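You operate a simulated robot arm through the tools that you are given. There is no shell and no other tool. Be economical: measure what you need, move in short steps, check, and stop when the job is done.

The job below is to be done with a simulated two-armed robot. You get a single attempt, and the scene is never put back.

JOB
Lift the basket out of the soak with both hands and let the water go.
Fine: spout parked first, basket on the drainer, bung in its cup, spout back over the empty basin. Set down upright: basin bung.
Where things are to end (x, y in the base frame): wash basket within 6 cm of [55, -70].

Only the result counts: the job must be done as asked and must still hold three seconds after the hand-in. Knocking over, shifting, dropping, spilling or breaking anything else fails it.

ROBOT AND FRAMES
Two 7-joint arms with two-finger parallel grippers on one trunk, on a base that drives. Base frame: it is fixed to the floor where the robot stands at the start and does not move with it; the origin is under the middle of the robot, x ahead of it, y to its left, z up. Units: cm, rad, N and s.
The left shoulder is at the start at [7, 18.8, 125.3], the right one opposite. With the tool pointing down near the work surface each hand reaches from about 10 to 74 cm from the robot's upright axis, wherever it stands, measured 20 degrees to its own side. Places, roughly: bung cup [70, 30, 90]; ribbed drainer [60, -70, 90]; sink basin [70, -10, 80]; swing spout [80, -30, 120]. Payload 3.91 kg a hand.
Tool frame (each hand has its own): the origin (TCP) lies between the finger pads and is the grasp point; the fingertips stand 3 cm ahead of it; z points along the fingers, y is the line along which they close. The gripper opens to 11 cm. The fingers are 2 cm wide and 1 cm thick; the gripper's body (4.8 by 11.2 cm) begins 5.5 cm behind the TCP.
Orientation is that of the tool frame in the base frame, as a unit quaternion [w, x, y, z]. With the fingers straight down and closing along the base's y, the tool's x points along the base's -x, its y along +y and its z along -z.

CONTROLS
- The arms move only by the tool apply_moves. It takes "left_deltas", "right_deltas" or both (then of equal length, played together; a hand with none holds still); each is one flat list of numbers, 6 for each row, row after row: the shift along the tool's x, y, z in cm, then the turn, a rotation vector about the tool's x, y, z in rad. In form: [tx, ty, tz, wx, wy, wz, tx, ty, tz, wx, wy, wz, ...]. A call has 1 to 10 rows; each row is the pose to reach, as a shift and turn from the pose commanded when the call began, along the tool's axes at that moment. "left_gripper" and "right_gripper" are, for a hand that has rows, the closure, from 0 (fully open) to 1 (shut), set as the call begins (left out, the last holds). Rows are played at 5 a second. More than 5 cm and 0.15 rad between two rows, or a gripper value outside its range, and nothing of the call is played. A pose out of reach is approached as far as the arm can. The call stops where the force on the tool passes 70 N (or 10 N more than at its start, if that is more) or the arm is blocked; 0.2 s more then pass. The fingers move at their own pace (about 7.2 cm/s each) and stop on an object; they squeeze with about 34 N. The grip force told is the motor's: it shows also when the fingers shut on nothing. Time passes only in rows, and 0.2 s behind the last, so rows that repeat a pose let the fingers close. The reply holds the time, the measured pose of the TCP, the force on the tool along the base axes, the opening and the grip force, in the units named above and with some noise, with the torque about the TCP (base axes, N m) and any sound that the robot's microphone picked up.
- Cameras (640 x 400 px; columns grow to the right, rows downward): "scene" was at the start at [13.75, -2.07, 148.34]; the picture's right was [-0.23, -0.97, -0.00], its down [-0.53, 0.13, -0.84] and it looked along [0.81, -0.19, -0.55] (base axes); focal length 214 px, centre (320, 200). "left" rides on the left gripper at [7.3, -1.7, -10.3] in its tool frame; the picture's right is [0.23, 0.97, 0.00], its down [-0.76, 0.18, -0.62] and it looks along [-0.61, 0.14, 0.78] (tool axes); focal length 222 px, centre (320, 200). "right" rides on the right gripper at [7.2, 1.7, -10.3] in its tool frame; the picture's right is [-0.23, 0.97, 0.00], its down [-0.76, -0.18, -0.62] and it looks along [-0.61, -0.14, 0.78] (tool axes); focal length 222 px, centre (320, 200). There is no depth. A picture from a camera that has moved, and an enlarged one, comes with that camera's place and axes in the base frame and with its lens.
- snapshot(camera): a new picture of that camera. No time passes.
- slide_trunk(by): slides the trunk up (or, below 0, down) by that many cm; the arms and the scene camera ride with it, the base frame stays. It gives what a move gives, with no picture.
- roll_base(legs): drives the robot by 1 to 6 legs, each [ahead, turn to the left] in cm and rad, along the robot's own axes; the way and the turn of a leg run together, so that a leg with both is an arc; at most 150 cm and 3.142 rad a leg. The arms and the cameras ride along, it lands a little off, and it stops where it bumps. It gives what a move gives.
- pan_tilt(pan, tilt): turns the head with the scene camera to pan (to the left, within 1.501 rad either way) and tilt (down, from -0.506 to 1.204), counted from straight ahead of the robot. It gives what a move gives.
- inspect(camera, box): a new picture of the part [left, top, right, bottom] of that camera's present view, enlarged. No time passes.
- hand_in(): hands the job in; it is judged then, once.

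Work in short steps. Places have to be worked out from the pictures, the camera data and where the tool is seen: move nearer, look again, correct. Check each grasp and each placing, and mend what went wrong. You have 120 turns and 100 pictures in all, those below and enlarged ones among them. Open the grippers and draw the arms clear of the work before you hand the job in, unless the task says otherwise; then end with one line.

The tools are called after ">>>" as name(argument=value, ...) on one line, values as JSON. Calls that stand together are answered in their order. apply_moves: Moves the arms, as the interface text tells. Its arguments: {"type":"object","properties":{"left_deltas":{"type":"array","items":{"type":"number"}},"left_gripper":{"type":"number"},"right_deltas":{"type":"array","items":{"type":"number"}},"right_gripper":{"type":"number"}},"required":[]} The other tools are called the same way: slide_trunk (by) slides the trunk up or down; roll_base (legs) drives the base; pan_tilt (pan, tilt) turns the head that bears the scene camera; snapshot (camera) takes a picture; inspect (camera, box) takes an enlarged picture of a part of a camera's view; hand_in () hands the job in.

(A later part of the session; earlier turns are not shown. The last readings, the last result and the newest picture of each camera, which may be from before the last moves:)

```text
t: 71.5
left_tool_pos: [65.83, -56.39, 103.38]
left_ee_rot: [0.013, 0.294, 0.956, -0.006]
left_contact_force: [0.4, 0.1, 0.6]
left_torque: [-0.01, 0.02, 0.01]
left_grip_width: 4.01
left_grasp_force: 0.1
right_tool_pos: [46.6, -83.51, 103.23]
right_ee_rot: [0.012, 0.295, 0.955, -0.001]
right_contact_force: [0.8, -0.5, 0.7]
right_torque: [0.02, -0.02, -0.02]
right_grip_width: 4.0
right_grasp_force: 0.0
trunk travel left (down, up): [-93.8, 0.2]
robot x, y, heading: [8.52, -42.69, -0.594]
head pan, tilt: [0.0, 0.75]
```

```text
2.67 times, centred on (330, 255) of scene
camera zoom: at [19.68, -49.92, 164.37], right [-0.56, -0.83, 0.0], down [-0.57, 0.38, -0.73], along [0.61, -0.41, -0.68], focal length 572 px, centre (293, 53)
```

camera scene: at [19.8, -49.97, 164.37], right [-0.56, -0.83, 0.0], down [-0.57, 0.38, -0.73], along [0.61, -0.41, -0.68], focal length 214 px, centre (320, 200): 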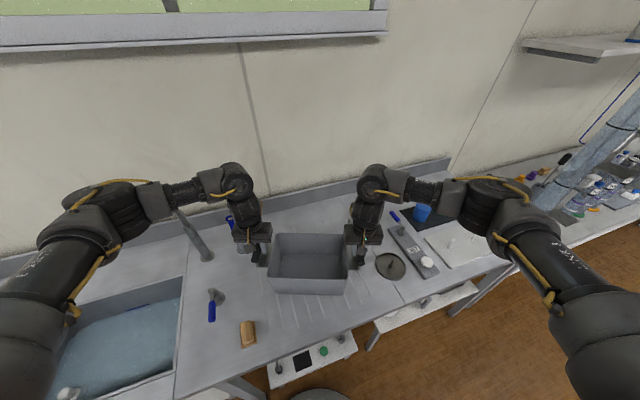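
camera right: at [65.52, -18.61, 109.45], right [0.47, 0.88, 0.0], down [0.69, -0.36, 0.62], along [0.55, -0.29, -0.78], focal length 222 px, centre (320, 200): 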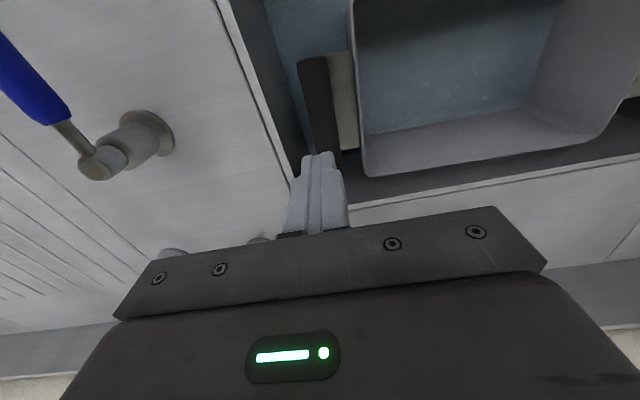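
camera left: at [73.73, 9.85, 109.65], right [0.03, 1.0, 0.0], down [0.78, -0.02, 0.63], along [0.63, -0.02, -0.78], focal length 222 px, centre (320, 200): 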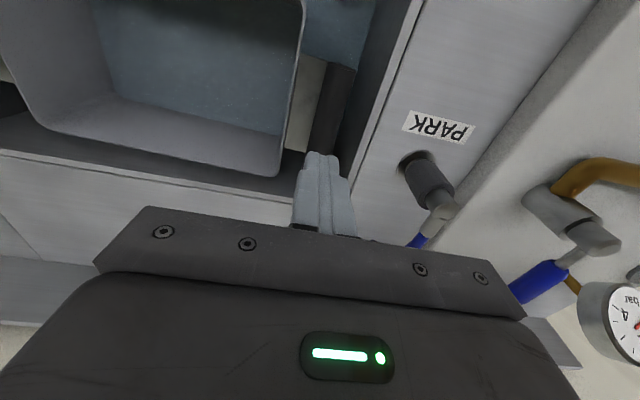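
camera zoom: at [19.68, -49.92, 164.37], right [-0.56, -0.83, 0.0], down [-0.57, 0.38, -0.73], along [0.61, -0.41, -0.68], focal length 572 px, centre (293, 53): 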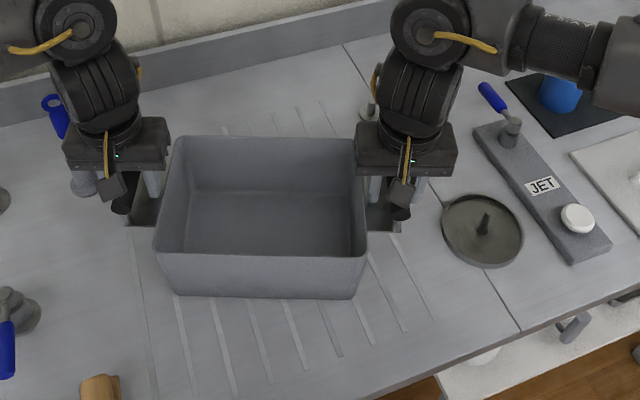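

Released cleanly. I raise both hands straight up.

>>> apply_moves(left_deltas=[0, 0, -1.5, 0, 0, 0, 0, 0, -3.5, 0, 0, 0, 0, 0, -6, 0, 0, 0, 0, 0, -10, 0, 0, 0, 0, 0, -14, 0, 0, 0, 0, 0, -18, 0, 0, 0, 0, 0, -22, 0, 0, 0], right_deltas=[0, 0, -1.5, 0, 0, 0, 0, 0, -3.5, 0, 0, 0, 0, 0, -6, 0, 0, 0, 0, 0, -10, 0, 0, 0, 0, 0, -14, 0, 0, 0, 0, 0, -18, 0, 0, 0, 0, 0, -22, 0, 0, 0])

>>> snapshot(camera="scene")

```text
t: 73.1
left_tool_pos: [64.96, -55.86, 125.35]
left_ee_rot: [0.015, 0.296, 0.955, -0.005]
left_contact_force: [-0.8, 1.3, -0.7]
left_torque: [0.0, 0.02, 0.02]
left_grip_width: 4.01
left_grasp_force: 0.1
right_tool_pos: [45.7, -83.25, 125.37]
right_ee_rot: [0.013, 0.295, 0.955, -0.001]
right_contact_force: [0.5, 1.4, 0.0]
right_torque: [-0.04, -0.05, 0.0]
right_grip_width: 4.01
right_grasp_force: 0.1
trunk travel left (down, up): [-93.8, 0.2]
robot x, y, heading: [8.39, -42.47, -0.596]
head pan, tilt: [0.0, 0.75]
```

```text
37 pictures are left
camera scene: at [19.4, -49.76, 164.39], right [-0.56, -0.83, 0.0], down [-0.56, 0.38, -0.73], along [0.61, -0.41, -0.68], focal length 214 px, centre (320, 200)
```

scene: 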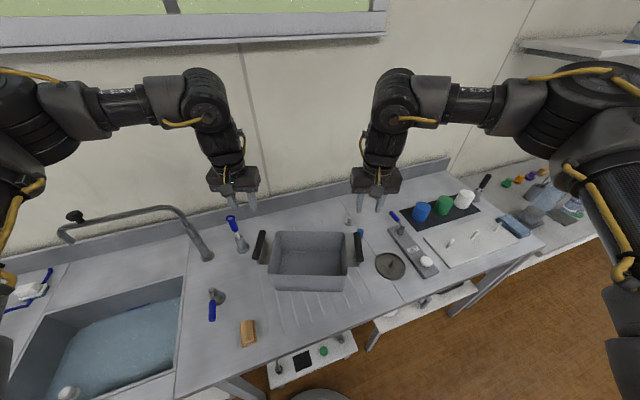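

The basket stands upright on the drainer at about [55.5, -69.8]. I drive back the same way to the place in front of the basin.

>>> roll_base(legs=[[0, -0.724], [-56, 0], [0, 1.066], [29, 0]])

>>> snapshot(camera="scene")

>>> snapshot(camera="left")

```text
t: 82.5
left_tool_pos: [80.71, 9.62, 125.29]
left_ee_rot: [0.015, 0.133, 0.991, -0.004]
left_contact_force: [-0.9, 0.5, -0.9]
left_torque: [0.0, 0.02, 0.02]
left_grip_width: 3.98
left_grasp_force: 0.0
right_tool_pos: [71.37, -22.31, 125.37]
right_ee_rot: [0.013, 0.134, 0.991, 0.002]
right_contact_force: [-0.4, 0.1, 1.4]
right_torque: [0.04, -0.03, 0.0]
right_grip_width: 3.97
right_grasp_force: 0.1
trunk travel left (down, up): [-93.8, 0.2]
robot x, y, heading: [22.91, 4.11, -0.265]
head pan, tilt: [0.0, 0.75]
```

```text
36 pictures are left
camera scene: at [35.66, 0.73, 164.41], right [-0.26, -0.97, 0.0], down [-0.66, 0.18, -0.73], along [0.71, -0.19, -0.68], focal length 214 px, centre (320, 200)
```

scene: 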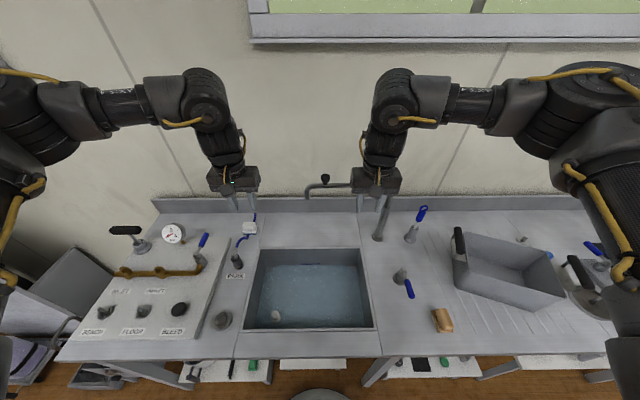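

```text
35 pictures are left
camera left: at [73.02, 10.2, 135.48], right [0.04, 1.0, -0.01], down [0.76, -0.02, 0.65], along [0.65, -0.03, -0.76], focal length 222 px, centre (320, 200)
```

left: 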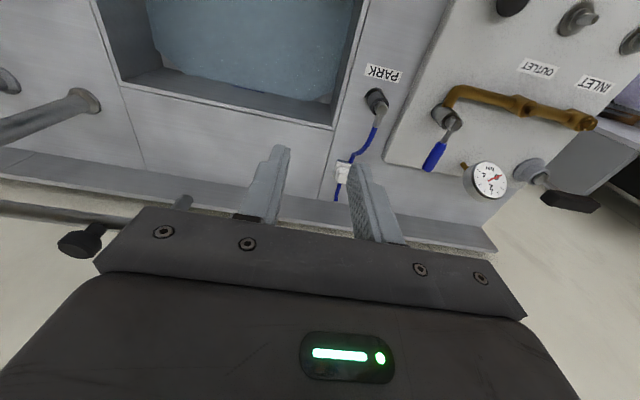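

Back at the basin; the spout is still parked. I look closely at the bung and its cup.

>>> inspect(camera="scene", box=[195, 265, 325, 345])

```text
4.92 times, centred on (260, 305) of scene
camera zoom: at [35.66, 0.73, 164.41], right [-0.26, -0.97, 0.0], down [-0.66, 0.18, -0.73], along [0.71, -0.19, -0.68], focal length 1056 px, centre (615, -317)
```

zoom: 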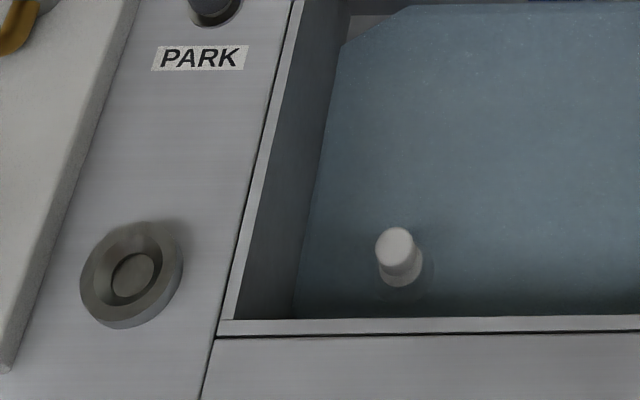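

Bung at about [67.9, 9.4, 79.5] on the basin floor, cup at [66.6, 24.7, 91]. I bring the left hand above the bung, straightened, opened to 6 cm.

>>> apply_moves(left_deltas=[4.1, -1.2, 0, 0, 0.01, 0, 8.2, -2.4, 0, 0, 0.02, 0, 12.3, -3.56, 0, 0, 0.031, 0, 12.3, -3.56, 4.5, 0, 0.031, 0, 12.3, -3.56, 9, 0, 0.031, 0, 12.3, -3.56, 13.5, 0, 0.031, 0, 12.3, -3.56, 18, 0, 0.031, 0, 12.3, -3.56, 22.5, 0, 0.031, 0, 12.3, -3.56, 27, 0, 0.031, 0], left_gripper=0.455)

>>> snapshot(camera="left")

>>> snapshot(camera="scene")

```text
t: 84.5
left_tool_pos: [69.17, 9.02, 97.76]
left_ee_rot: [-0.001, 0.133, 0.991, -0.001]
left_contact_force: [-0.1, -0.6, 0.1]
left_torque: [0.03, -0.01, -0.02]
left_grip_width: 6.02
left_grasp_force: 0.0
left hand out of reach, approached as far as the arm can: row 2, 3, 4, 5, 6, 7
right_tool_pos: [71.79, -22.5, 125.15]
right_ee_rot: [0.012, 0.134, 0.991, 0.002]
right_contact_force: [0.2, -0.7, -0.3]
right_torque: [0.0, -0.01, 0.0]
right_grip_width: 3.97
right_grasp_force: 0.1
trunk travel left (down, up): [-93.8, 0.2]
robot x, y, heading: [23.36, 3.72, -0.266]
head pan, tilt: [0.0, 0.75]
```

```text
33 pictures are left
camera left: at [61.72, 9.55, 108.21], right [0.04, 1.0, 0.0], down [0.78, -0.03, 0.62], along [0.62, -0.03, -0.78], focal length 222 px, centre (320, 200)
```

left: 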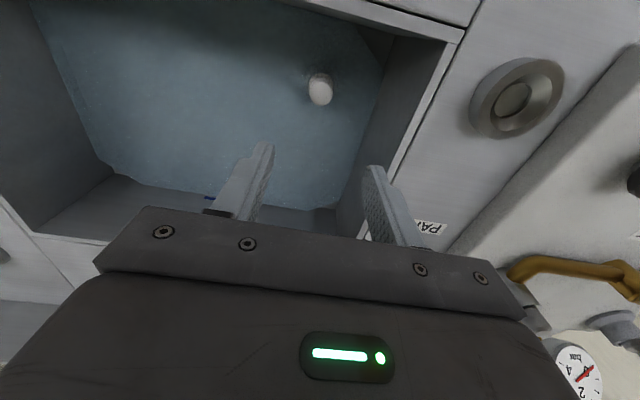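

```text
32 pictures are left
camera scene: at [36.13, 0.56, 164.37], right [-0.26, -0.97, 0.0], down [-0.66, 0.18, -0.73], along [0.71, -0.19, -0.68], focal length 214 px, centre (320, 200)
```

scene: 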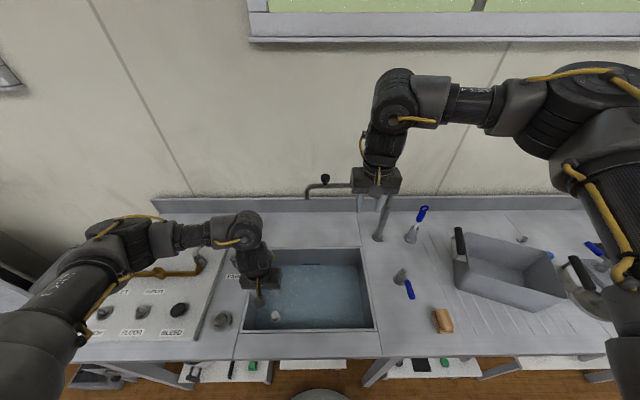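

Bung top re-measured at [67.6, 9.1, 82]. I centre over it and go down to just above it.

>>> apply_moves(left_deltas=[1.57, -0.32, 4, 0, 0, 0, 1.57, -0.32, 8, 0, 0, 0, 1.57, -0.32, 11, 0, 0, 0])

>>> snapshot(camera="left")

>>> inspect(camera="scene", box=[205, 245, 335, 325])

```text
t: 85.3
left_tool_pos: [67.46, 9.31, 86.89]
left_ee_rot: [0.0, 0.133, 0.991, -0.002]
left_contact_force: [0.0, -1.0, 0.8]
left_torque: [0.02, -0.01, 0.0]
left_grip_width: 5.98
left_grasp_force: 0.0
right_tool_pos: [71.65, -22.62, 125.31]
right_ee_rot: [0.013, 0.134, 0.991, 0.002]
right_contact_force: [-0.8, 1.2, 0.4]
right_torque: [0.02, 0.0, -0.03]
right_grip_width: 4.01
right_grasp_force: 0.0
trunk travel left (down, up): [-93.8, 0.2]
robot x, y, heading: [23.02, 4.05, -0.265]
head pan, tilt: [0.0, 0.75]
```

```text
31 pictures are left
camera left: at [60.02, 9.69, 97.31], right [0.04, 1.0, 0.0], down [0.78, -0.03, 0.62], along [0.62, -0.03, -0.78], focal length 222 px, centre (320, 200)
```

left: 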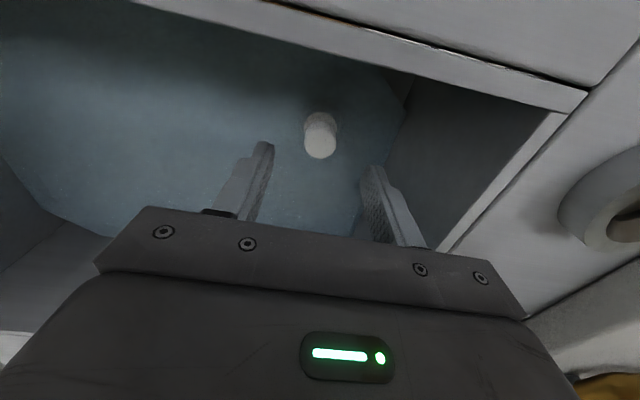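

```text
4.92 times, centred on (270, 285) of scene
camera zoom: at [35.94, 0.64, 164.39], right [-0.26, -0.97, 0.0], down [-0.66, 0.18, -0.73], along [0.71, -0.19, -0.68], focal length 1056 px, centre (566, -218)
```

zoom: 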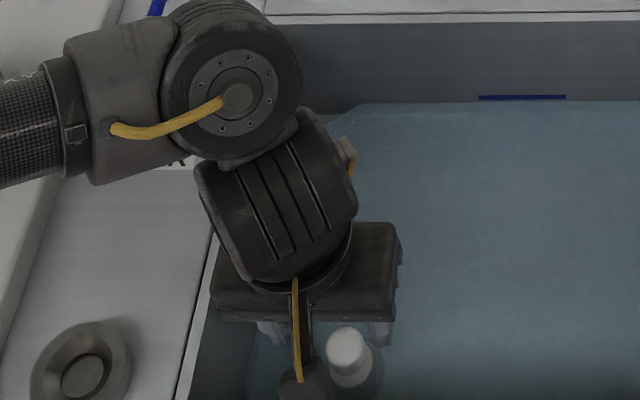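

Aligned with the bung. I lower to TCP z≈81.3 and close.

>>> apply_moves(left_deltas=[0, 0, 2, 0, 0, 0, 0, 0, 4, 0, 0, 0, 0, 0, 5.6, 0, 0, 0])

>>> snapshot(camera="left")

```text
t: 86.1
left_tool_pos: [67.36, 9.12, 81.28]
left_ee_rot: [-0.001, 0.134, 0.991, -0.001]
left_contact_force: [0.4, 0.2, -0.2]
left_torque: [0.01, -0.01, 0.02]
left_grip_width: 5.98
left_grasp_force: 0.0
right_tool_pos: [71.57, -22.51, 125.24]
right_ee_rot: [0.012, 0.134, 0.991, 0.001]
right_contact_force: [-0.3, -0.2, -0.7]
right_torque: [-0.01, 0.0, 0.0]
right_grip_width: 4.02
right_grasp_force: 0.0
trunk travel left (down, up): [-93.8, 0.2]
robot x, y, heading: [22.96, 4.11, -0.26]
head pan, tilt: [0.0, 0.75]
```

```text
29 pictures are left
camera left: at [59.83, 9.55, 91.72], right [0.04, 1.0, 0.0], down [0.78, -0.03, 0.62], along [0.62, -0.03, -0.78], focal length 222 px, centre (320, 200)
```

left: 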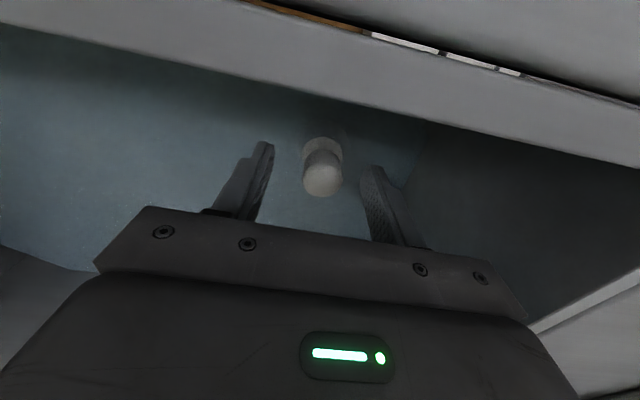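

Triangulating from the left camera, the bung is short: top at z≈78.7, centre about [68.2, 9.2]. I shift 0.85 cm ahead, go 1.2 cm lower, and look.

>>> apply_moves(left_deltas=[-0.82, 0.22, 0, 0, 0, 0, -0.82, 0.22, 0.6, 0, 0, 0, -0.82, 0.22, 1.2, 0, 0, 0])

>>> inspect(camera="left", box=[200, 80, 440, 230])

```text
t: 86.9
left_tool_pos: [68.17, 9.17, 80.22]
left_ee_rot: [-0.001, 0.133, 0.991, -0.002]
left_contact_force: [0.6, 0.7, -0.2]
left_torque: [0.0, -0.03, 0.0]
left_grip_width: 6.01
left_grasp_force: 0.0
right_tool_pos: [71.72, -22.43, 125.34]
right_ee_rot: [0.013, 0.134, 0.991, 0.002]
right_contact_force: [0.3, -0.6, 0.3]
right_torque: [-0.03, -0.02, 0.02]
right_grip_width: 4.0
right_grasp_force: 0.1
trunk travel left (down, up): [-93.8, 0.2]
robot x, y, heading: [22.67, 3.72, -0.264]
head pan, tilt: [0.0, 0.75]
```

```text
2.67 times, centred on (320, 155) of left
camera zoom: at [60.76, 9.63, 90.46], right [0.04, 1.0, 0.0], down [0.78, -0.03, 0.62], along [0.62, -0.03, -0.78], focal length 592 px, centre (320, 320)
```

zoom: 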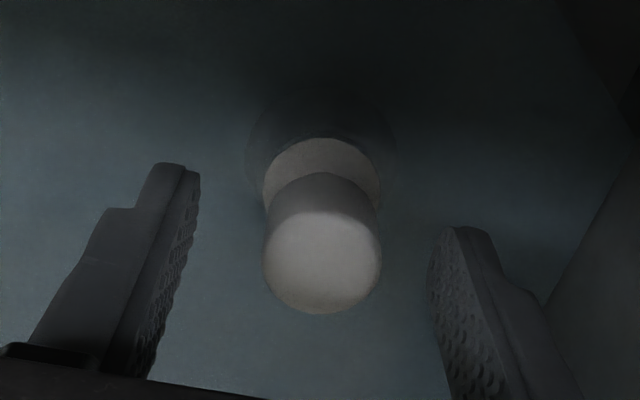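

The bung's knob stands centred between the fingers. I close on it.

>>> apply_moves(left_deltas=[0, 0, 0.2, 0, 0, 0, 0, 0, 0.2, 0, 0, 0, 0, 0, 0.2, 0, 0, 0, 0, 0, 0.2, 0, 0, 0], left_gripper=1)

>>> apply_moves(left_deltas=[0, 0, -0.5, 0, 0, 0, 0, 0, -1, 0, 0, 0, 0, 0, -1.5, 0, 0, 0, 0, 0, -2.2, 0, 0, 0, 0, 0, -3, 0, 0, 0])

>>> snapshot(camera="left")

```text
t: 87.9
left_tool_pos: [68.27, 9.31, 79.86]
left_ee_rot: [0.0, 0.133, 0.991, -0.001]
left_contact_force: [3.9, 5.4, 5.7]
left_torque: [0.18, -0.17, 0.03]
left_grip_width: 2.6
left_grasp_force: 34.5
right_tool_pos: [71.71, -22.37, 125.34]
right_ee_rot: [0.012, 0.135, 0.991, 0.002]
right_contact_force: [-0.1, -0.4, -0.1]
right_torque: [0.01, -0.01, -0.01]
right_grip_width: 3.99
right_grasp_force: 0.1
trunk travel left (down, up): [-93.8, 0.2]
robot x, y, heading: [23.09, 4.01, -0.264]
head pan, tilt: [0.0, 0.75]
```

```text
t: 89.1
left_tool_pos: [68.11, 9.24, 82.82]
left_ee_rot: [-0.001, 0.134, 0.991, -0.002]
left_contact_force: [-0.9, 0.0, -0.6]
left_torque: [-0.03, -0.01, 0.0]
left_grip_width: 2.63
left_grasp_force: 34.1
right_tool_pos: [71.68, -22.43, 125.24]
right_ee_rot: [0.012, 0.134, 0.991, 0.002]
right_contact_force: [0.3, 0.6, 0.4]
right_torque: [0.01, 0.0, -0.03]
right_grip_width: 4.0
right_grasp_force: 0.1
trunk travel left (down, up): [-93.8, 0.2]
robot x, y, heading: [23.2, 4.25, -0.262]
head pan, tilt: [0.0, 0.75]
```

```text
27 pictures are left
camera left: at [60.69, 9.67, 93.29], right [0.04, 1.0, 0.0], down [0.78, -0.03, 0.62], along [0.62, -0.03, -0.78], focal length 222 px, centre (320, 200)
```

left: 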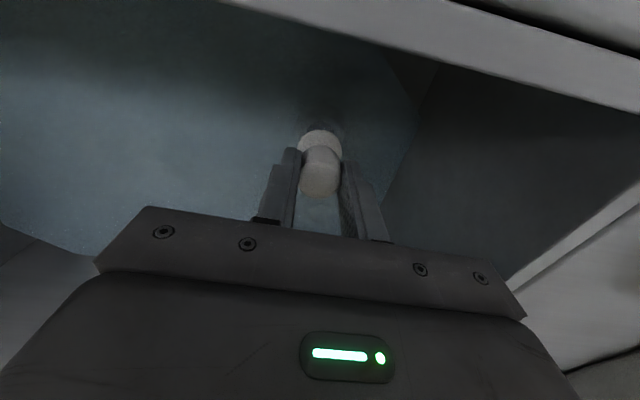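

The bung came out and is held (2.6 cm). I raise it and carry it over the cup.

>>> apply_moves(left_deltas=[0, 0, -4, 0, 0, 0, 0, 0, -8, 0, 0, 0, 0, 0, -12, 0, 0, 0, 0, 0, -16, 0, 0, 0, 0, 0, -20, 0, 0, 0, 1.4, 3.6, -21, 0, 0, 0, 2.8, 7.3, -21, 0, 0, 0, 4.1, 11, -21, 0, 0, 0, 5.5, 14.6, -21, 0, 0, 0])

>>> snapshot(camera="left")

>>> inspect(camera="scene", box=[165, 215, 325, 335])

```text
t: 91.1
left_tool_pos: [66.7, 25.07, 103.89]
left_ee_rot: [-0.001, 0.133, 0.991, -0.002]
left_contact_force: [1.2, 0.9, 0.5]
left_torque: [0.0, 0.0, 0.0]
left_grip_width: 2.61
left_grasp_force: 34.1
left hand out of reach, approached as far as the arm can: row 5, 6
right_tool_pos: [71.55, -22.07, 125.48]
right_ee_rot: [0.013, 0.134, 0.991, 0.0]
right_contact_force: [-0.3, 0.9, 0.2]
right_torque: [-0.04, 0.02, 0.02]
right_grip_width: 4.01
right_grasp_force: 0.1
trunk travel left (down, up): [-93.8, 0.2]
robot x, y, heading: [23.21, 4.33, -0.261]
head pan, tilt: [0.0, 0.75]
```

```text
26 pictures are left
camera left: at [59.27, 25.58, 114.27], right [0.04, 1.0, -0.01], down [0.78, -0.03, 0.62], along [0.62, -0.03, -0.78], focal length 222 px, centre (320, 200)
```

left: 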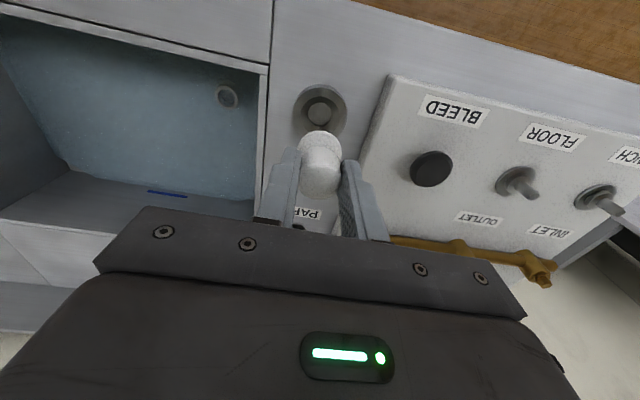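

```text
3.33 times, centred on (245, 275) of scene
camera zoom: at [35.86, 0.99, 164.4], right [-0.26, -0.97, 0.0], down [-0.66, 0.18, -0.73], along [0.71, -0.19, -0.68], focal length 715 px, centre (570, -50)
```

zoom: 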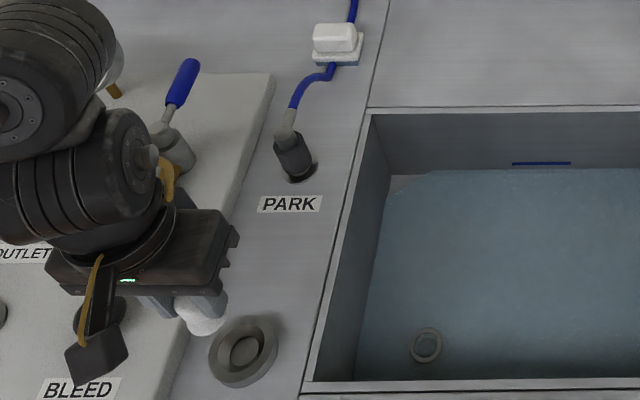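

The cup lies almost straight under the bung. I lower to z≈98.5 and check alignment.

>>> apply_moves(left_deltas=[0.1, 0, 2.7, 0, 0, 0, 0.1, 0, 5.3, 0, 0, 0])

>>> inspect(camera="left", box=[200, 50, 440, 200])

>>> inspect(camera="scene", box=[180, 260, 280, 340])

```text
t: 91.7
left_tool_pos: [66.8, 25.0, 98.39]
left_ee_rot: [0.0, 0.133, 0.991, -0.002]
left_contact_force: [-0.9, 0.0, -0.1]
left_torque: [-0.04, 0.02, 0.0]
left_grip_width: 2.6
left_grasp_force: 34.0
right_tool_pos: [71.62, -22.26, 125.34]
right_ee_rot: [0.012, 0.134, 0.991, 0.001]
right_contact_force: [-0.1, 0.9, -0.7]
right_torque: [0.02, -0.04, 0.02]
right_grip_width: 4.0
right_grasp_force: 0.1
trunk travel left (down, up): [-93.8, 0.2]
robot x, y, heading: [23.25, 4.13, -0.263]
head pan, tilt: [0.0, 0.75]
```

```text
2.67 times, centred on (320, 125) of left
camera zoom: at [59.28, 25.48, 108.88], right [0.04, 1.0, 0.0], down [0.78, -0.03, 0.62], along [0.62, -0.03, -0.78], focal length 592 px, centre (320, 400)
```

zoom: 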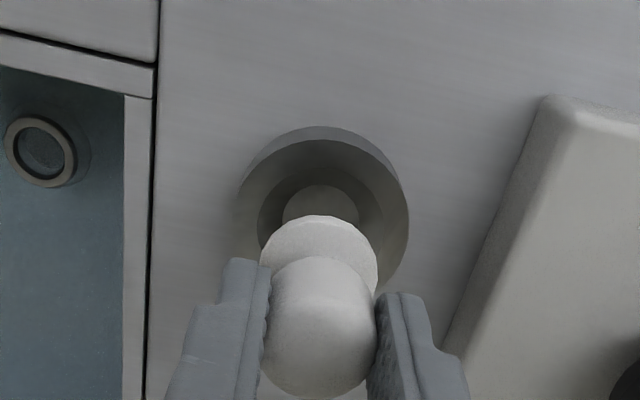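

```text
5.00 times, centred on (230, 300) of scene
camera zoom: at [35.96, 0.86, 164.39], right [-0.26, -0.97, 0.0], down [-0.66, 0.18, -0.73], along [0.71, -0.19, -0.68], focal length 1072 px, centre (770, -300)
```

zoom: 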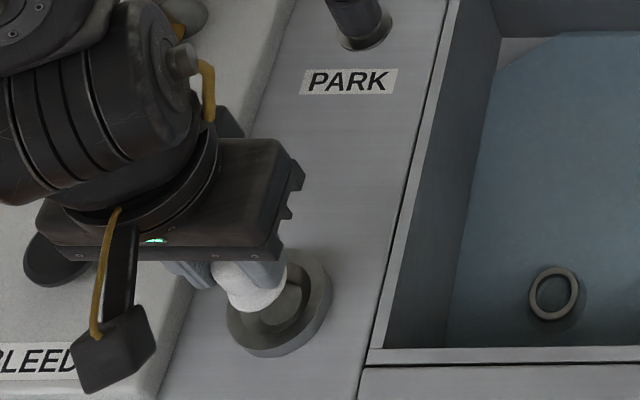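

The cup is about 0.85 cm nearer to the robot than the bung's axis. I correct, lower a bit, and look again.

>>> apply_moves(left_deltas=[0.85, -0.12, 0, 0, 0, 0, 0.85, -0.12, 1, 0, 0, 0, 0.85, -0.12, 1.8, 0, 0, 0])

>>> inspect(camera="left", box=[200, 50, 440, 200])

>>> inspect(camera="scene", box=[180, 260, 280, 340])

```text
t: 92.5
left_tool_pos: [65.9, 25.0, 96.71]
left_ee_rot: [0.0, 0.134, 0.991, -0.001]
left_contact_force: [0.9, -0.2, -0.1]
left_torque: [-0.01, -0.02, -0.01]
left_grip_width: 2.61
left_grasp_force: 34.2
right_tool_pos: [71.61, -22.44, 125.37]
right_ee_rot: [0.013, 0.134, 0.991, 0.002]
right_contact_force: [-0.1, 0.5, -0.9]
right_torque: [0.03, 0.0, 0.01]
right_grip_width: 3.98
right_grasp_force: 0.2
trunk travel left (down, up): [-93.8, 0.2]
robot x, y, heading: [22.75, 3.97, -0.264]
head pan, tilt: [0.0, 0.75]
```

```text
2.67 times, centred on (320, 125) of left
camera zoom: at [58.42, 25.4, 107.11], right [0.04, 1.0, 0.0], down [0.78, -0.03, 0.62], along [0.62, -0.03, -0.78], focal length 592 px, centre (320, 400)
```

zoom: 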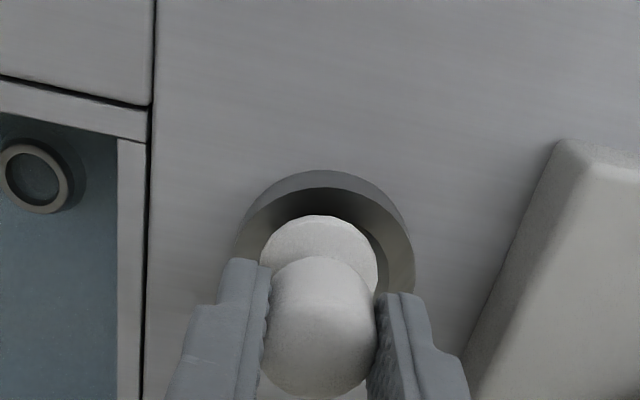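

```text
5.00 times, centred on (230, 300) of scene
camera zoom: at [35.96, 0.67, 164.38], right [-0.26, -0.97, 0.0], down [-0.66, 0.18, -0.73], along [0.71, -0.19, -0.68], focal length 1072 px, centre (770, -300)
```

zoom: 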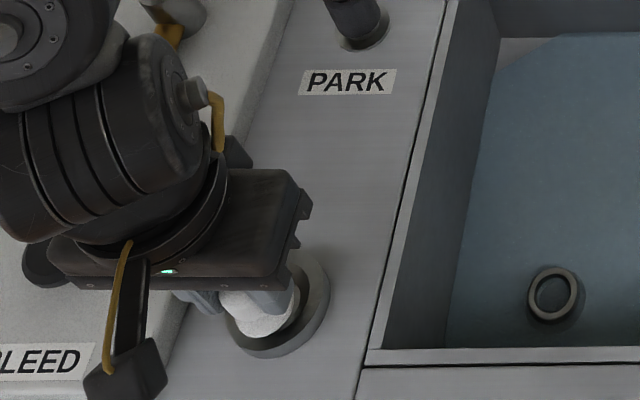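

The bung appears centred over the funnel-like cup within about half a centimetre. I lower gently and watch the force.

>>> apply_moves(left_deltas=[0, 0, 0.3, 0, 0, 0, 0, 0, 0.6, 0, 0, 0, 0, 0, 0.9, 0, 0, 0])

>>> inspect(camera="left", box=[230, 80, 410, 200])

```text
t: 93.3
left_tool_pos: [65.78, 24.89, 96.11]
left_ee_rot: [0.003, 0.134, 0.991, 0.0]
left_contact_force: [2.8, 4.0, 26.3]
left_torque: [0.17, -0.04, -0.01]
left_grip_width: 2.62
left_grasp_force: 33.8
right_tool_pos: [71.5, -22.43, 125.4]
right_ee_rot: [0.014, 0.134, 0.991, 0.002]
right_contact_force: [0.6, 0.3, 0.0]
right_torque: [-0.01, 0.02, 0.01]
right_grip_width: 4.0
right_grasp_force: 0.0
trunk travel left (down, up): [-93.8, 0.2]
robot x, y, heading: [22.53, 4.43, -0.269]
head pan, tilt: [0.0, 0.75]
```

```text
3.33 times, centred on (320, 140) of left
camera zoom: at [58.27, 25.29, 106.48], right [0.04, 1.0, 0.0], down [0.78, -0.03, 0.63], along [0.63, -0.03, -0.78], focal length 740 px, centre (320, 400)
```

zoom: 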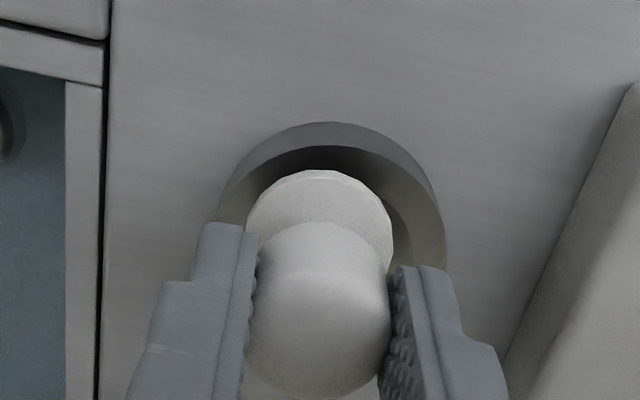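

It touched with 26 N at z 96.1, with the torque hinting at contact on the left side. I lift a little, shift 0.3 cm to the right and try again.

>>> apply_moves(left_deltas=[0, 0, -0.8, 0, 0, 0, 0, -0.35, -0.8, 0, 0, 0, 0, -0.35, -0.3, 0, 0, 0, 0, -0.35, 0, 0, 0, 0, 0, -0.35, 0.2, 0, 0, 0])

>>> inspect(camera="left", box=[230, 80, 410, 200])

>>> inspect(camera="scene", box=[195, 280, 265, 330])

```text
t: 94.5
left_tool_pos: [65.75, 24.71, 95.75]
left_ee_rot: [0.001, 0.133, 0.991, -0.001]
left_contact_force: [0.2, 3.3, 24.6]
left_torque: [0.15, 0.1, -0.01]
left_grip_width: 2.74
left_grasp_force: 34.1
right_tool_pos: [71.54, -22.55, 125.41]
right_ee_rot: [0.013, 0.133, 0.991, 0.002]
right_contact_force: [-0.2, -0.1, 0.2]
right_torque: [0.01, 0.01, -0.01]
right_grip_width: 3.99
right_grasp_force: 0.0
trunk travel left (down, up): [-93.8, 0.2]
robot x, y, heading: [23.12, 4.34, -0.265]
head pan, tilt: [0.0, 0.75]
```

```text
3.33 times, centred on (320, 140) of left
camera zoom: at [58.2, 25.01, 106.2], right [0.04, 1.0, 0.0], down [0.78, -0.03, 0.62], along [0.62, -0.03, -0.78], focal length 740 px, centre (320, 400)
```

zoom: 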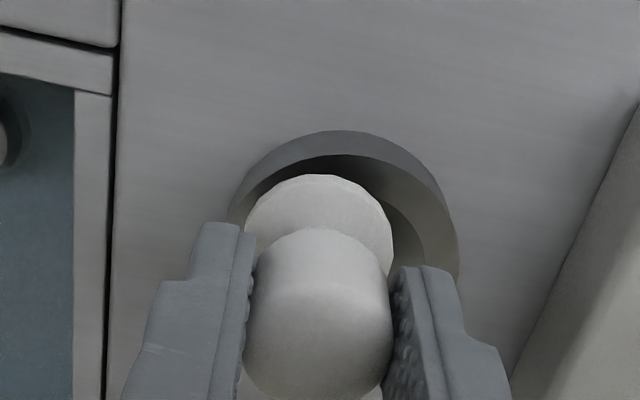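

```text
8.00 times, centred on (230, 305) of scene
camera zoom: at [35.71, 0.57, 164.42], right [-0.26, -0.97, 0.0], down [-0.66, 0.18, -0.73], along [0.71, -0.19, -0.68], focal length 1716 px, centre (1040, -640)
```

zoom: 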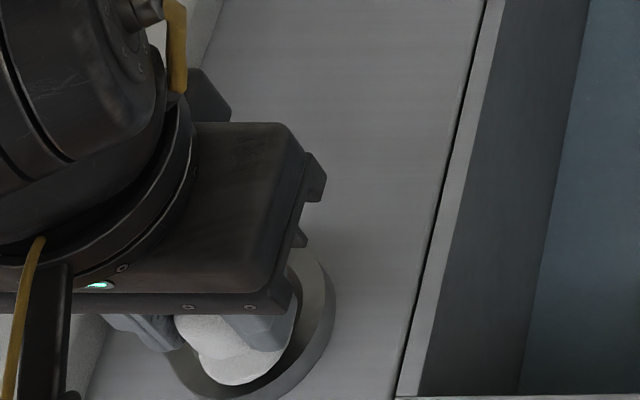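

The bung sits inside the cup's rim and now bottoms out, even sliding slightly in the fingers. I ease off the pressure, centre a touch, and open.

>>> apply_moves(left_deltas=[0, 0.15, -0.15, 0, 0, 0, 0, 0.2, -0.25, 0, 0, 0])

>>> apply_moves(left_deltas=[0, 0, 0, 0, 0, 0, 0, 0, 0, 0, 0, 0, 0, 0, 0, 0, 0, 0], left_gripper=0.5)

>>> inspect(camera="left", box=[230, 80, 410, 200])

```text
t: 95.1
left_tool_pos: [65.67, 24.71, 95.75]
left_ee_rot: [-0.002, 0.133, 0.991, 0.0]
left_contact_force: [-0.6, -0.7, 0.9]
left_torque: [-0.06, 0.0, 0.0]
left_grip_width: 2.68
left_grasp_force: 34.4
right_tool_pos: [71.63, -22.56, 125.31]
right_ee_rot: [0.014, 0.133, 0.991, 0.003]
right_contact_force: [0.0, -0.6, 0.6]
right_torque: [0.02, 0.02, 0.01]
right_grip_width: 4.0
right_grasp_force: 0.0
trunk travel left (down, up): [-93.8, 0.2]
robot x, y, heading: [23.18, 3.81, -0.265]
head pan, tilt: [0.0, 0.75]
```

```text
t: 95.9
left_tool_pos: [65.8, 24.78, 95.85]
left_ee_rot: [0.0, 0.133, 0.991, -0.002]
left_contact_force: [0.3, 0.9, 0.1]
left_torque: [-0.01, -0.03, -0.01]
left_grip_width: 5.51
left_grasp_force: 0.1
right_tool_pos: [71.69, -22.31, 125.35]
right_ee_rot: [0.012, 0.134, 0.991, 0.001]
right_contact_force: [0.7, -1.0, 0.1]
right_torque: [-0.03, 0.03, -0.01]
right_grip_width: 4.01
right_grasp_force: 0.1
trunk travel left (down, up): [-93.8, 0.2]
robot x, y, heading: [23.17, 4.12, -0.261]
head pan, tilt: [0.0, 0.75]
```

```text
3.33 times, centred on (320, 140) of left
camera zoom: at [58.31, 25.24, 106.29], right [0.04, 1.0, 0.0], down [0.78, -0.03, 0.62], along [0.62, -0.03, -0.78], focal length 740 px, centre (320, 400)
```

zoom: 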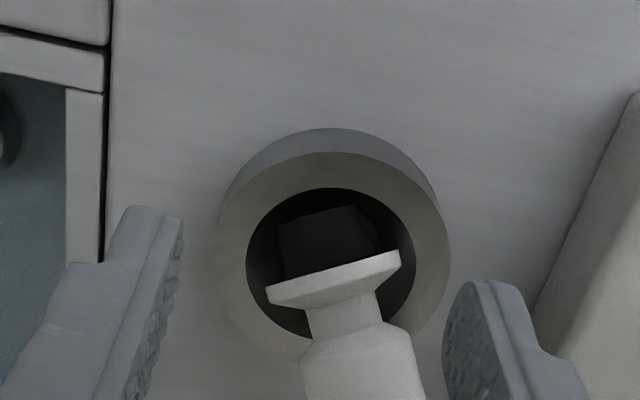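

The bung tipped over: its black plug part below the flange sits in the cup, but the knob leans away, and probably rests on the rim. I raise the hand and look.

>>> apply_moves(left_deltas=[0, 0, -3, 0, 0, 0, 0, 0, -6, 0, 0, 0, 3, 0, -9, 0, 0, 0, 5, 0, -12, 0, 0, 0])

>>> inspect(camera="left", box=[200, 60, 440, 210])

>>> inspect(camera="scene", box=[195, 280, 265, 330])

```text
t: 96.9
left_tool_pos: [62.59, 26.8, 106.39]
left_ee_rot: [-0.001, 0.134, 0.991, -0.002]
left_contact_force: [-0.3, 0.4, 0.1]
left_torque: [0.01, 0.01, 0.01]
left_grip_width: 5.5
left_grasp_force: 0.0
left hand out of reach, approached as far as the arm can: row 4
right_tool_pos: [71.57, -22.31, 125.45]
right_ee_rot: [0.012, 0.134, 0.991, 0.002]
right_contact_force: [-0.4, -0.2, 0.3]
right_torque: [-0.01, 0.01, 0.0]
right_grip_width: 4.0
right_grasp_force: 0.1
trunk travel left (down, up): [-93.8, 0.2]
robot x, y, heading: [22.95, 4.13, -0.266]
head pan, tilt: [0.0, 0.75]
```

```text
2.67 times, centred on (320, 135) of left
camera zoom: at [55.14, 27.32, 116.84], right [0.04, 1.0, -0.01], down [0.78, -0.03, 0.62], along [0.62, -0.03, -0.78], focal length 592 px, centre (320, 373)
```

zoom: 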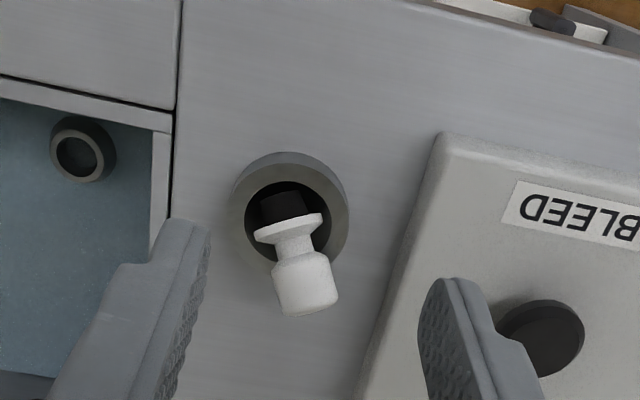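

```text
8.00 times, centred on (230, 305) of scene
camera zoom: at [35.83, 0.76, 164.39], right [-0.26, -0.97, 0.0], down [-0.66, 0.18, -0.73], along [0.71, -0.19, -0.68], focal length 1716 px, centre (1040, -640)
```

zoom: 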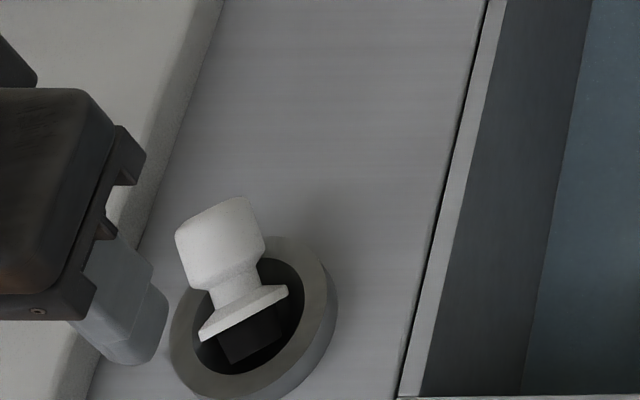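

The bung leans away over the far rim with its plug still in the cup. My plan is to turn the left hand about 64° so that it closes along the leaning direction, straddle the bung wide open over the cup centre [65.9, 25.4], and close, so that the far finger pushes it upright and both pads align it.

>>> apply_moves(left_deltas=[-0.5, 0, 0, 0, 0, 0.14, -1, -0.1, 0, 0, 0, 0.28, -1.5, -0.2, 0, 0, 0, 0.42, -2, -0.3, 0, 0, 0, 0.56, -2.5, -0.4, 0, 0, 0, 0.7, -3, -0.48, 0, 0, 0, 0.84, -3.3, -0.48, 0, 0, 0, 0.98, -3.55, -0.48, 0, 0, 0, 1.11], left_gripper=0)

>>> snapshot(camera="left")

>>> inspect(camera="scene", box=[165, 235, 325, 335])

```text
t: 98.7
left_tool_pos: [65.88, 25.38, 106.41]
left_ee_rot: [0.0, 0.637, 0.771, -0.002]
left_contact_force: [0.3, 0.0, -0.3]
left_torque: [0.01, 0.0, -0.01]
left_grip_width: 11.01
left_grasp_force: 0.0
right_tool_pos: [71.63, -22.42, 125.27]
right_ee_rot: [0.013, 0.134, 0.991, 0.002]
right_contact_force: [0.4, -0.2, 0.3]
right_torque: [-0.02, 0.02, -0.01]
right_grip_width: 4.0
right_grasp_force: 0.0
trunk travel left (down, up): [-93.8, 0.2]
robot x, y, heading: [22.49, 4.07, -0.261]
head pan, tilt: [0.0, 0.75]
```

```text
14 pictures are left
camera left: at [62.83, 32.33, 116.74], right [0.91, 0.41, 0.0], down [0.32, -0.71, 0.62], along [0.25, -0.57, -0.78], focal length 222 px, centre (320, 200)
```

left: 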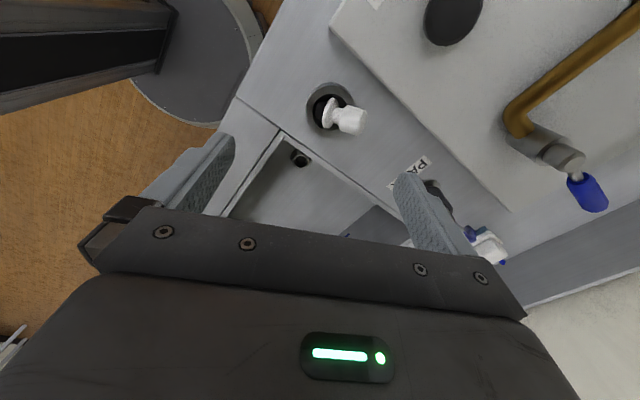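

```text
4.00 times, centred on (245, 285) of scene
camera zoom: at [35.93, 0.66, 164.38], right [-0.26, -0.97, 0.0], down [-0.66, 0.18, -0.73], along [0.71, -0.19, -0.68], focal length 858 px, centre (620, -140)
```

zoom: 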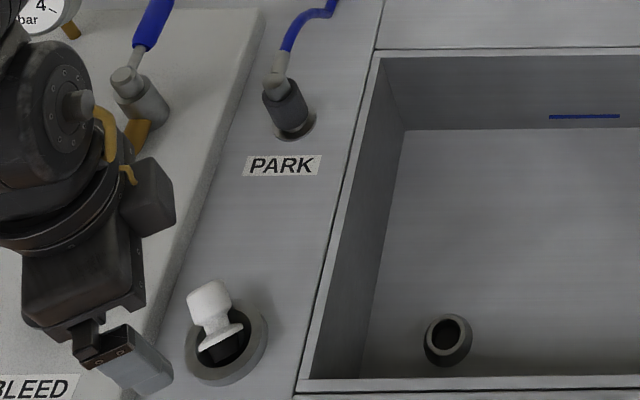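

The basin is empty now. Combining both left views, the cup centre is nearer [66.6, 25.6]. I shift there and lower the open hand around the leaning bung.

>>> apply_moves(left_deltas=[0.08, 0.75, 0, 0, 0, 0, 0.08, 0.75, 4, 0, 0, 0, 0.08, 0.75, 7.5, 0, 0, 0, 0.08, 0.75, 9.5, 0, 0, 0, 0.08, 0.75, 11, 0, 0, 0], left_gripper=0.127)

>>> snapshot(camera="left")

```text
t: 99.9
left_tool_pos: [66.69, 25.52, 95.36]
left_ee_rot: [0.0, 0.636, 0.772, -0.001]
left_contact_force: [-0.8, 0.3, -0.4]
left_torque: [-0.01, -0.02, 0.01]
left_grip_width: 9.57
left_grasp_force: 0.1
right_tool_pos: [71.59, -22.54, 125.23]
right_ee_rot: [0.013, 0.133, 0.991, 0.001]
right_contact_force: [0.3, 0.3, -0.2]
right_torque: [0.02, 0.02, 0.03]
right_grip_width: 4.0
right_grasp_force: 0.1
trunk travel left (down, up): [-93.8, 0.2]
robot x, y, heading: [22.86, 4.48, -0.264]
head pan, tilt: [0.0, 0.75]
```

```text
12 pictures are left
camera left: at [63.5, 32.53, 105.71], right [0.91, 0.41, 0.0], down [0.32, -0.71, 0.62], along [0.25, -0.57, -0.78], focal length 222 px, centre (320, 200)
```

left: 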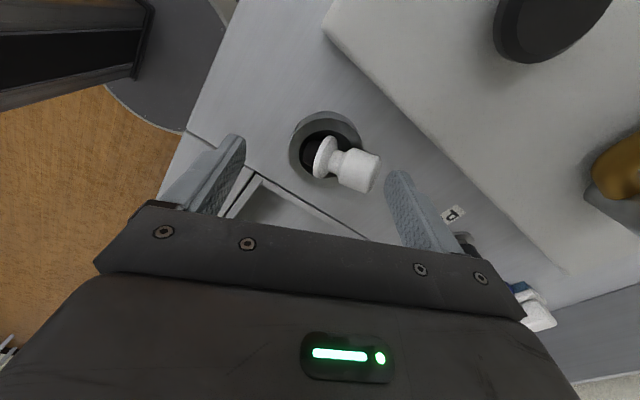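

Fingers straddle the bung with the knob between them. I shift 0.6 cm towards the cup's measured centre, then close in stages to push the bung upright.

>>> apply_moves(left_deltas=[0.57, 0.24, 0, 0, 0, 0, 0.57, 0.24, 0, 0, 0, 0, 0.57, 0.24, 0, 0, 0, 0], left_gripper=0.4)

>>> apply_moves(left_deltas=[0, 0, 0, 0, 0, 0, 0, 0, 0, 0, 0, 0, 0, 0, 0, 0, 0, 0], left_gripper=0.6)

>>> snapshot(camera="left")

```text
t: 100.7
left_tool_pos: [66.79, 26.16, 95.36]
left_ee_rot: [-0.001, 0.635, 0.772, -0.001]
left_contact_force: [6.3, 1.0, 4.4]
left_torque: [0.03, -0.33, 0.04]
left_grip_width: 6.89
left_grasp_force: 3.2
right_tool_pos: [71.69, -22.38, 125.28]
right_ee_rot: [0.013, 0.134, 0.991, 0.002]
right_contact_force: [-0.4, -0.1, 0.3]
right_torque: [-0.03, -0.01, -0.01]
right_grip_width: 4.03
right_grasp_force: 0.1
trunk travel left (down, up): [-93.8, 0.2]
robot x, y, heading: [22.87, 3.76, -0.266]
head pan, tilt: [0.0, 0.75]
```

```text
t: 101.5
left_tool_pos: [67.16, 26.17, 95.48]
left_ee_rot: [0.003, 0.635, 0.772, 0.0]
left_contact_force: [27.3, 4.4, 23.4]
left_torque: [0.08, -1.5, 0.24]
left_grip_width: 5.83
left_grasp_force: 14.0
right_tool_pos: [72.02, -22.44, 125.18]
right_ee_rot: [0.013, 0.135, 0.991, 0.002]
right_contact_force: [-0.9, -0.2, 0.6]
right_torque: [0.02, 0.0, -0.03]
right_grip_width: 3.99
right_grasp_force: 0.0
trunk travel left (down, up): [-93.8, 0.2]
robot x, y, heading: [22.92, 3.9, -0.265]
head pan, tilt: [0.0, 0.75]
```

```text
11 pictures are left
camera left: at [63.99, 33.05, 105.75], right [0.91, 0.41, 0.0], down [0.32, -0.71, 0.63], along [0.26, -0.57, -0.78], focal length 222 px, centre (320, 200)
```

left: 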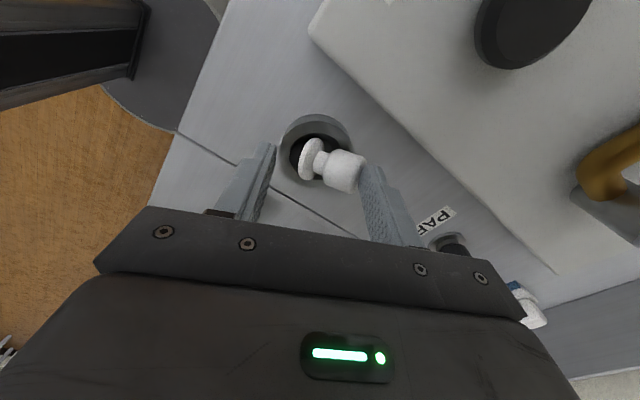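

Pushing only jams the bung because it leans too far. Instead I will pinch the knob sideways, lift it, and pitch the hand until the bung is upright. I open, rise, and turn the hand so that it closes across the leaning direction.

>>> apply_moves(left_deltas=[0, 0, 0, 0, 0, 0, 0, 0, 0, 0, 0, 0, 0, 0, -4, 0, 0, 0, 0, 0, -8, 0, 0, 0], left_gripper=0.127)

>>> apply_moves(left_deltas=[0, 0, 0, 0, 0, -0.14, 0, 0, 0, 0, 0, -0.28, 0, 0, 0, 0, 0, -0.42, 0, 0, 0, 0, 0, -0.56, 0, 0, 0, 0, 0, -0.7, 0, 0, 0, 0, 0, -0.84, 0, 0, 0, 0, 0, -0.98, 0, 0, 0, 0, 0, -1.12, 0, 0, 0, 0, 0, -1.26, 0, 0, 0, 0, 0, -1.4], left_gripper=0.5)

>>> apply_moves(left_deltas=[0, 0, 0, 0, 0, -0.14, 0, 0, 0, 0, 0, -0.28, 0, 0, 0, 0, 0, -0.41, 0, 0, 0, 0, 0, -0.41])

>>> snapshot(camera="left")

```text
t: 102.5
left_tool_pos: [66.49, 26.06, 103.46]
left_ee_rot: [0.0, 0.635, 0.772, -0.001]
left_contact_force: [0.9, 0.6, 0.6]
left_torque: [0.04, 0.02, -0.01]
left_grip_width: 9.61
left_grasp_force: 0.0
right_tool_pos: [71.59, -22.5, 125.33]
right_ee_rot: [0.013, 0.134, 0.991, 0.003]
right_contact_force: [-0.8, -0.7, -0.2]
right_torque: [-0.02, 0.01, -0.02]
right_grip_width: 4.01
right_grasp_force: 0.0
trunk travel left (down, up): [-93.8, 0.2]
robot x, y, heading: [22.94, 4.44, -0.263]
head pan, tilt: [0.0, 0.75]
```

```text
t: 104.7
left_tool_pos: [67.6, 27.1, 102.6]
left_ee_rot: [-0.001, -0.011, 1.0, -0.003]
left_contact_force: [0.9, 0.7, 0.6]
left_torque: [-0.01, 0.0, 0.01]
left_grip_width: 5.51
left_grasp_force: 0.1
left hand out of reach, approached as far as the arm can: row 10
right_tool_pos: [71.7, -22.31, 125.23]
right_ee_rot: [0.012, 0.134, 0.991, 0.002]
right_contact_force: [0.3, 0.8, -1.0]
right_torque: [0.01, -0.04, 0.01]
right_grip_width: 3.98
right_grasp_force: 0.0
trunk travel left (down, up): [-93.8, 0.2]
robot x, y, heading: [22.96, 4.12, -0.261]
head pan, tilt: [0.0, 0.75]
```

```text
t: 105.7
left_tool_pos: [71.44, 31.94, 97.78]
left_ee_rot: [-0.001, -0.214, 0.977, -0.002]
left_contact_force: [0.1, 0.8, 0.1]
left_torque: [-0.01, 0.02, -0.01]
left_grip_width: 5.5
left_grasp_force: 0.0
left hand out of reach, approached as far as the arm can: row 1, 2, 3, 4
right_tool_pos: [71.7, -22.44, 125.4]
right_ee_rot: [0.012, 0.133, 0.991, 0.001]
right_contact_force: [-0.2, 0.1, 0.4]
right_torque: [-0.01, 0.03, 0.01]
right_grip_width: 4.03
right_grasp_force: 0.1
trunk travel left (down, up): [-93.8, 0.2]
robot x, y, heading: [23.11, 3.86, -0.26]
head pan, tilt: [0.0, 0.75]
```

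```text
10 pictures are left
camera left: at [65.47, 27.5, 108.28], right [-0.61, 0.79, 0.0], down [0.62, 0.48, 0.62], along [0.49, 0.38, -0.78], focal length 222 px, centre (320, 200)
```

left: 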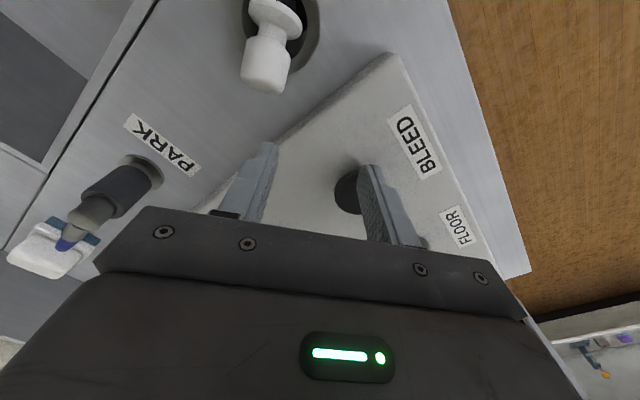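

The wrist ran to its limit there and drifted over the panel without touching. I raise the left hand high, then back the base off in a short left arc so that this hand yaw becomes natural.

>>> apply_moves(left_deltas=[0, 0, -4, 0, 0, 0, 0, 0, -8, 0, 0, 0, 0, 0, -12, 0, 0, 0, 0, 0, -16, 0, 0, 0])

>>> roll_base(legs=[[-9, 0.52]])

```text
t: 106.7
left_tool_pos: [75.83, 37.05, 111.84]
left_ee_rot: [-0.004, -0.211, 0.978, -0.004]
left_contact_force: [-0.3, 0.3, 0.6]
left_torque: [-0.01, -0.05, 0.01]
left_grip_width: 5.51
left_grasp_force: 0.0
left hand out of reach, approached as far as the arm can: row 1, 2, 3, 4
right_tool_pos: [71.6, -22.4, 125.32]
right_ee_rot: [0.012, 0.134, 0.991, 0.001]
right_contact_force: [-0.2, 0.3, -0.6]
right_torque: [0.02, -0.02, -0.03]
right_grip_width: 4.0
right_grasp_force: 0.1
trunk travel left (down, up): [-93.8, 0.2]
robot x, y, heading: [22.99, 4.24, -0.262]
head pan, tilt: [0.0, 0.75]
```

```text
t: 108.6
left_tool_pos: [43.62, 59.22, 111.88]
left_ee_rot: [-0.002, -0.456, 0.89, -0.004]
left_contact_force: [-0.2, -0.4, 0.7]
left_torque: [-0.03, -0.01, 0.01]
left_grip_width: 5.5
left_grasp_force: 0.1
right_tool_pos: [69.56, 5.37, 125.29]
right_ee_rot: [0.01, -0.126, 0.992, 0.005]
right_contact_force: [1.0, 0.1, 0.2]
right_torque: [0.02, -0.02, -0.02]
right_grip_width: 4.0
right_grasp_force: 0.0
trunk travel left (down, up): [-93.8, 0.2]
robot x, y, heading: [13.89, 4.05, 0.258]
head pan, tilt: [0.0, 0.75]
```

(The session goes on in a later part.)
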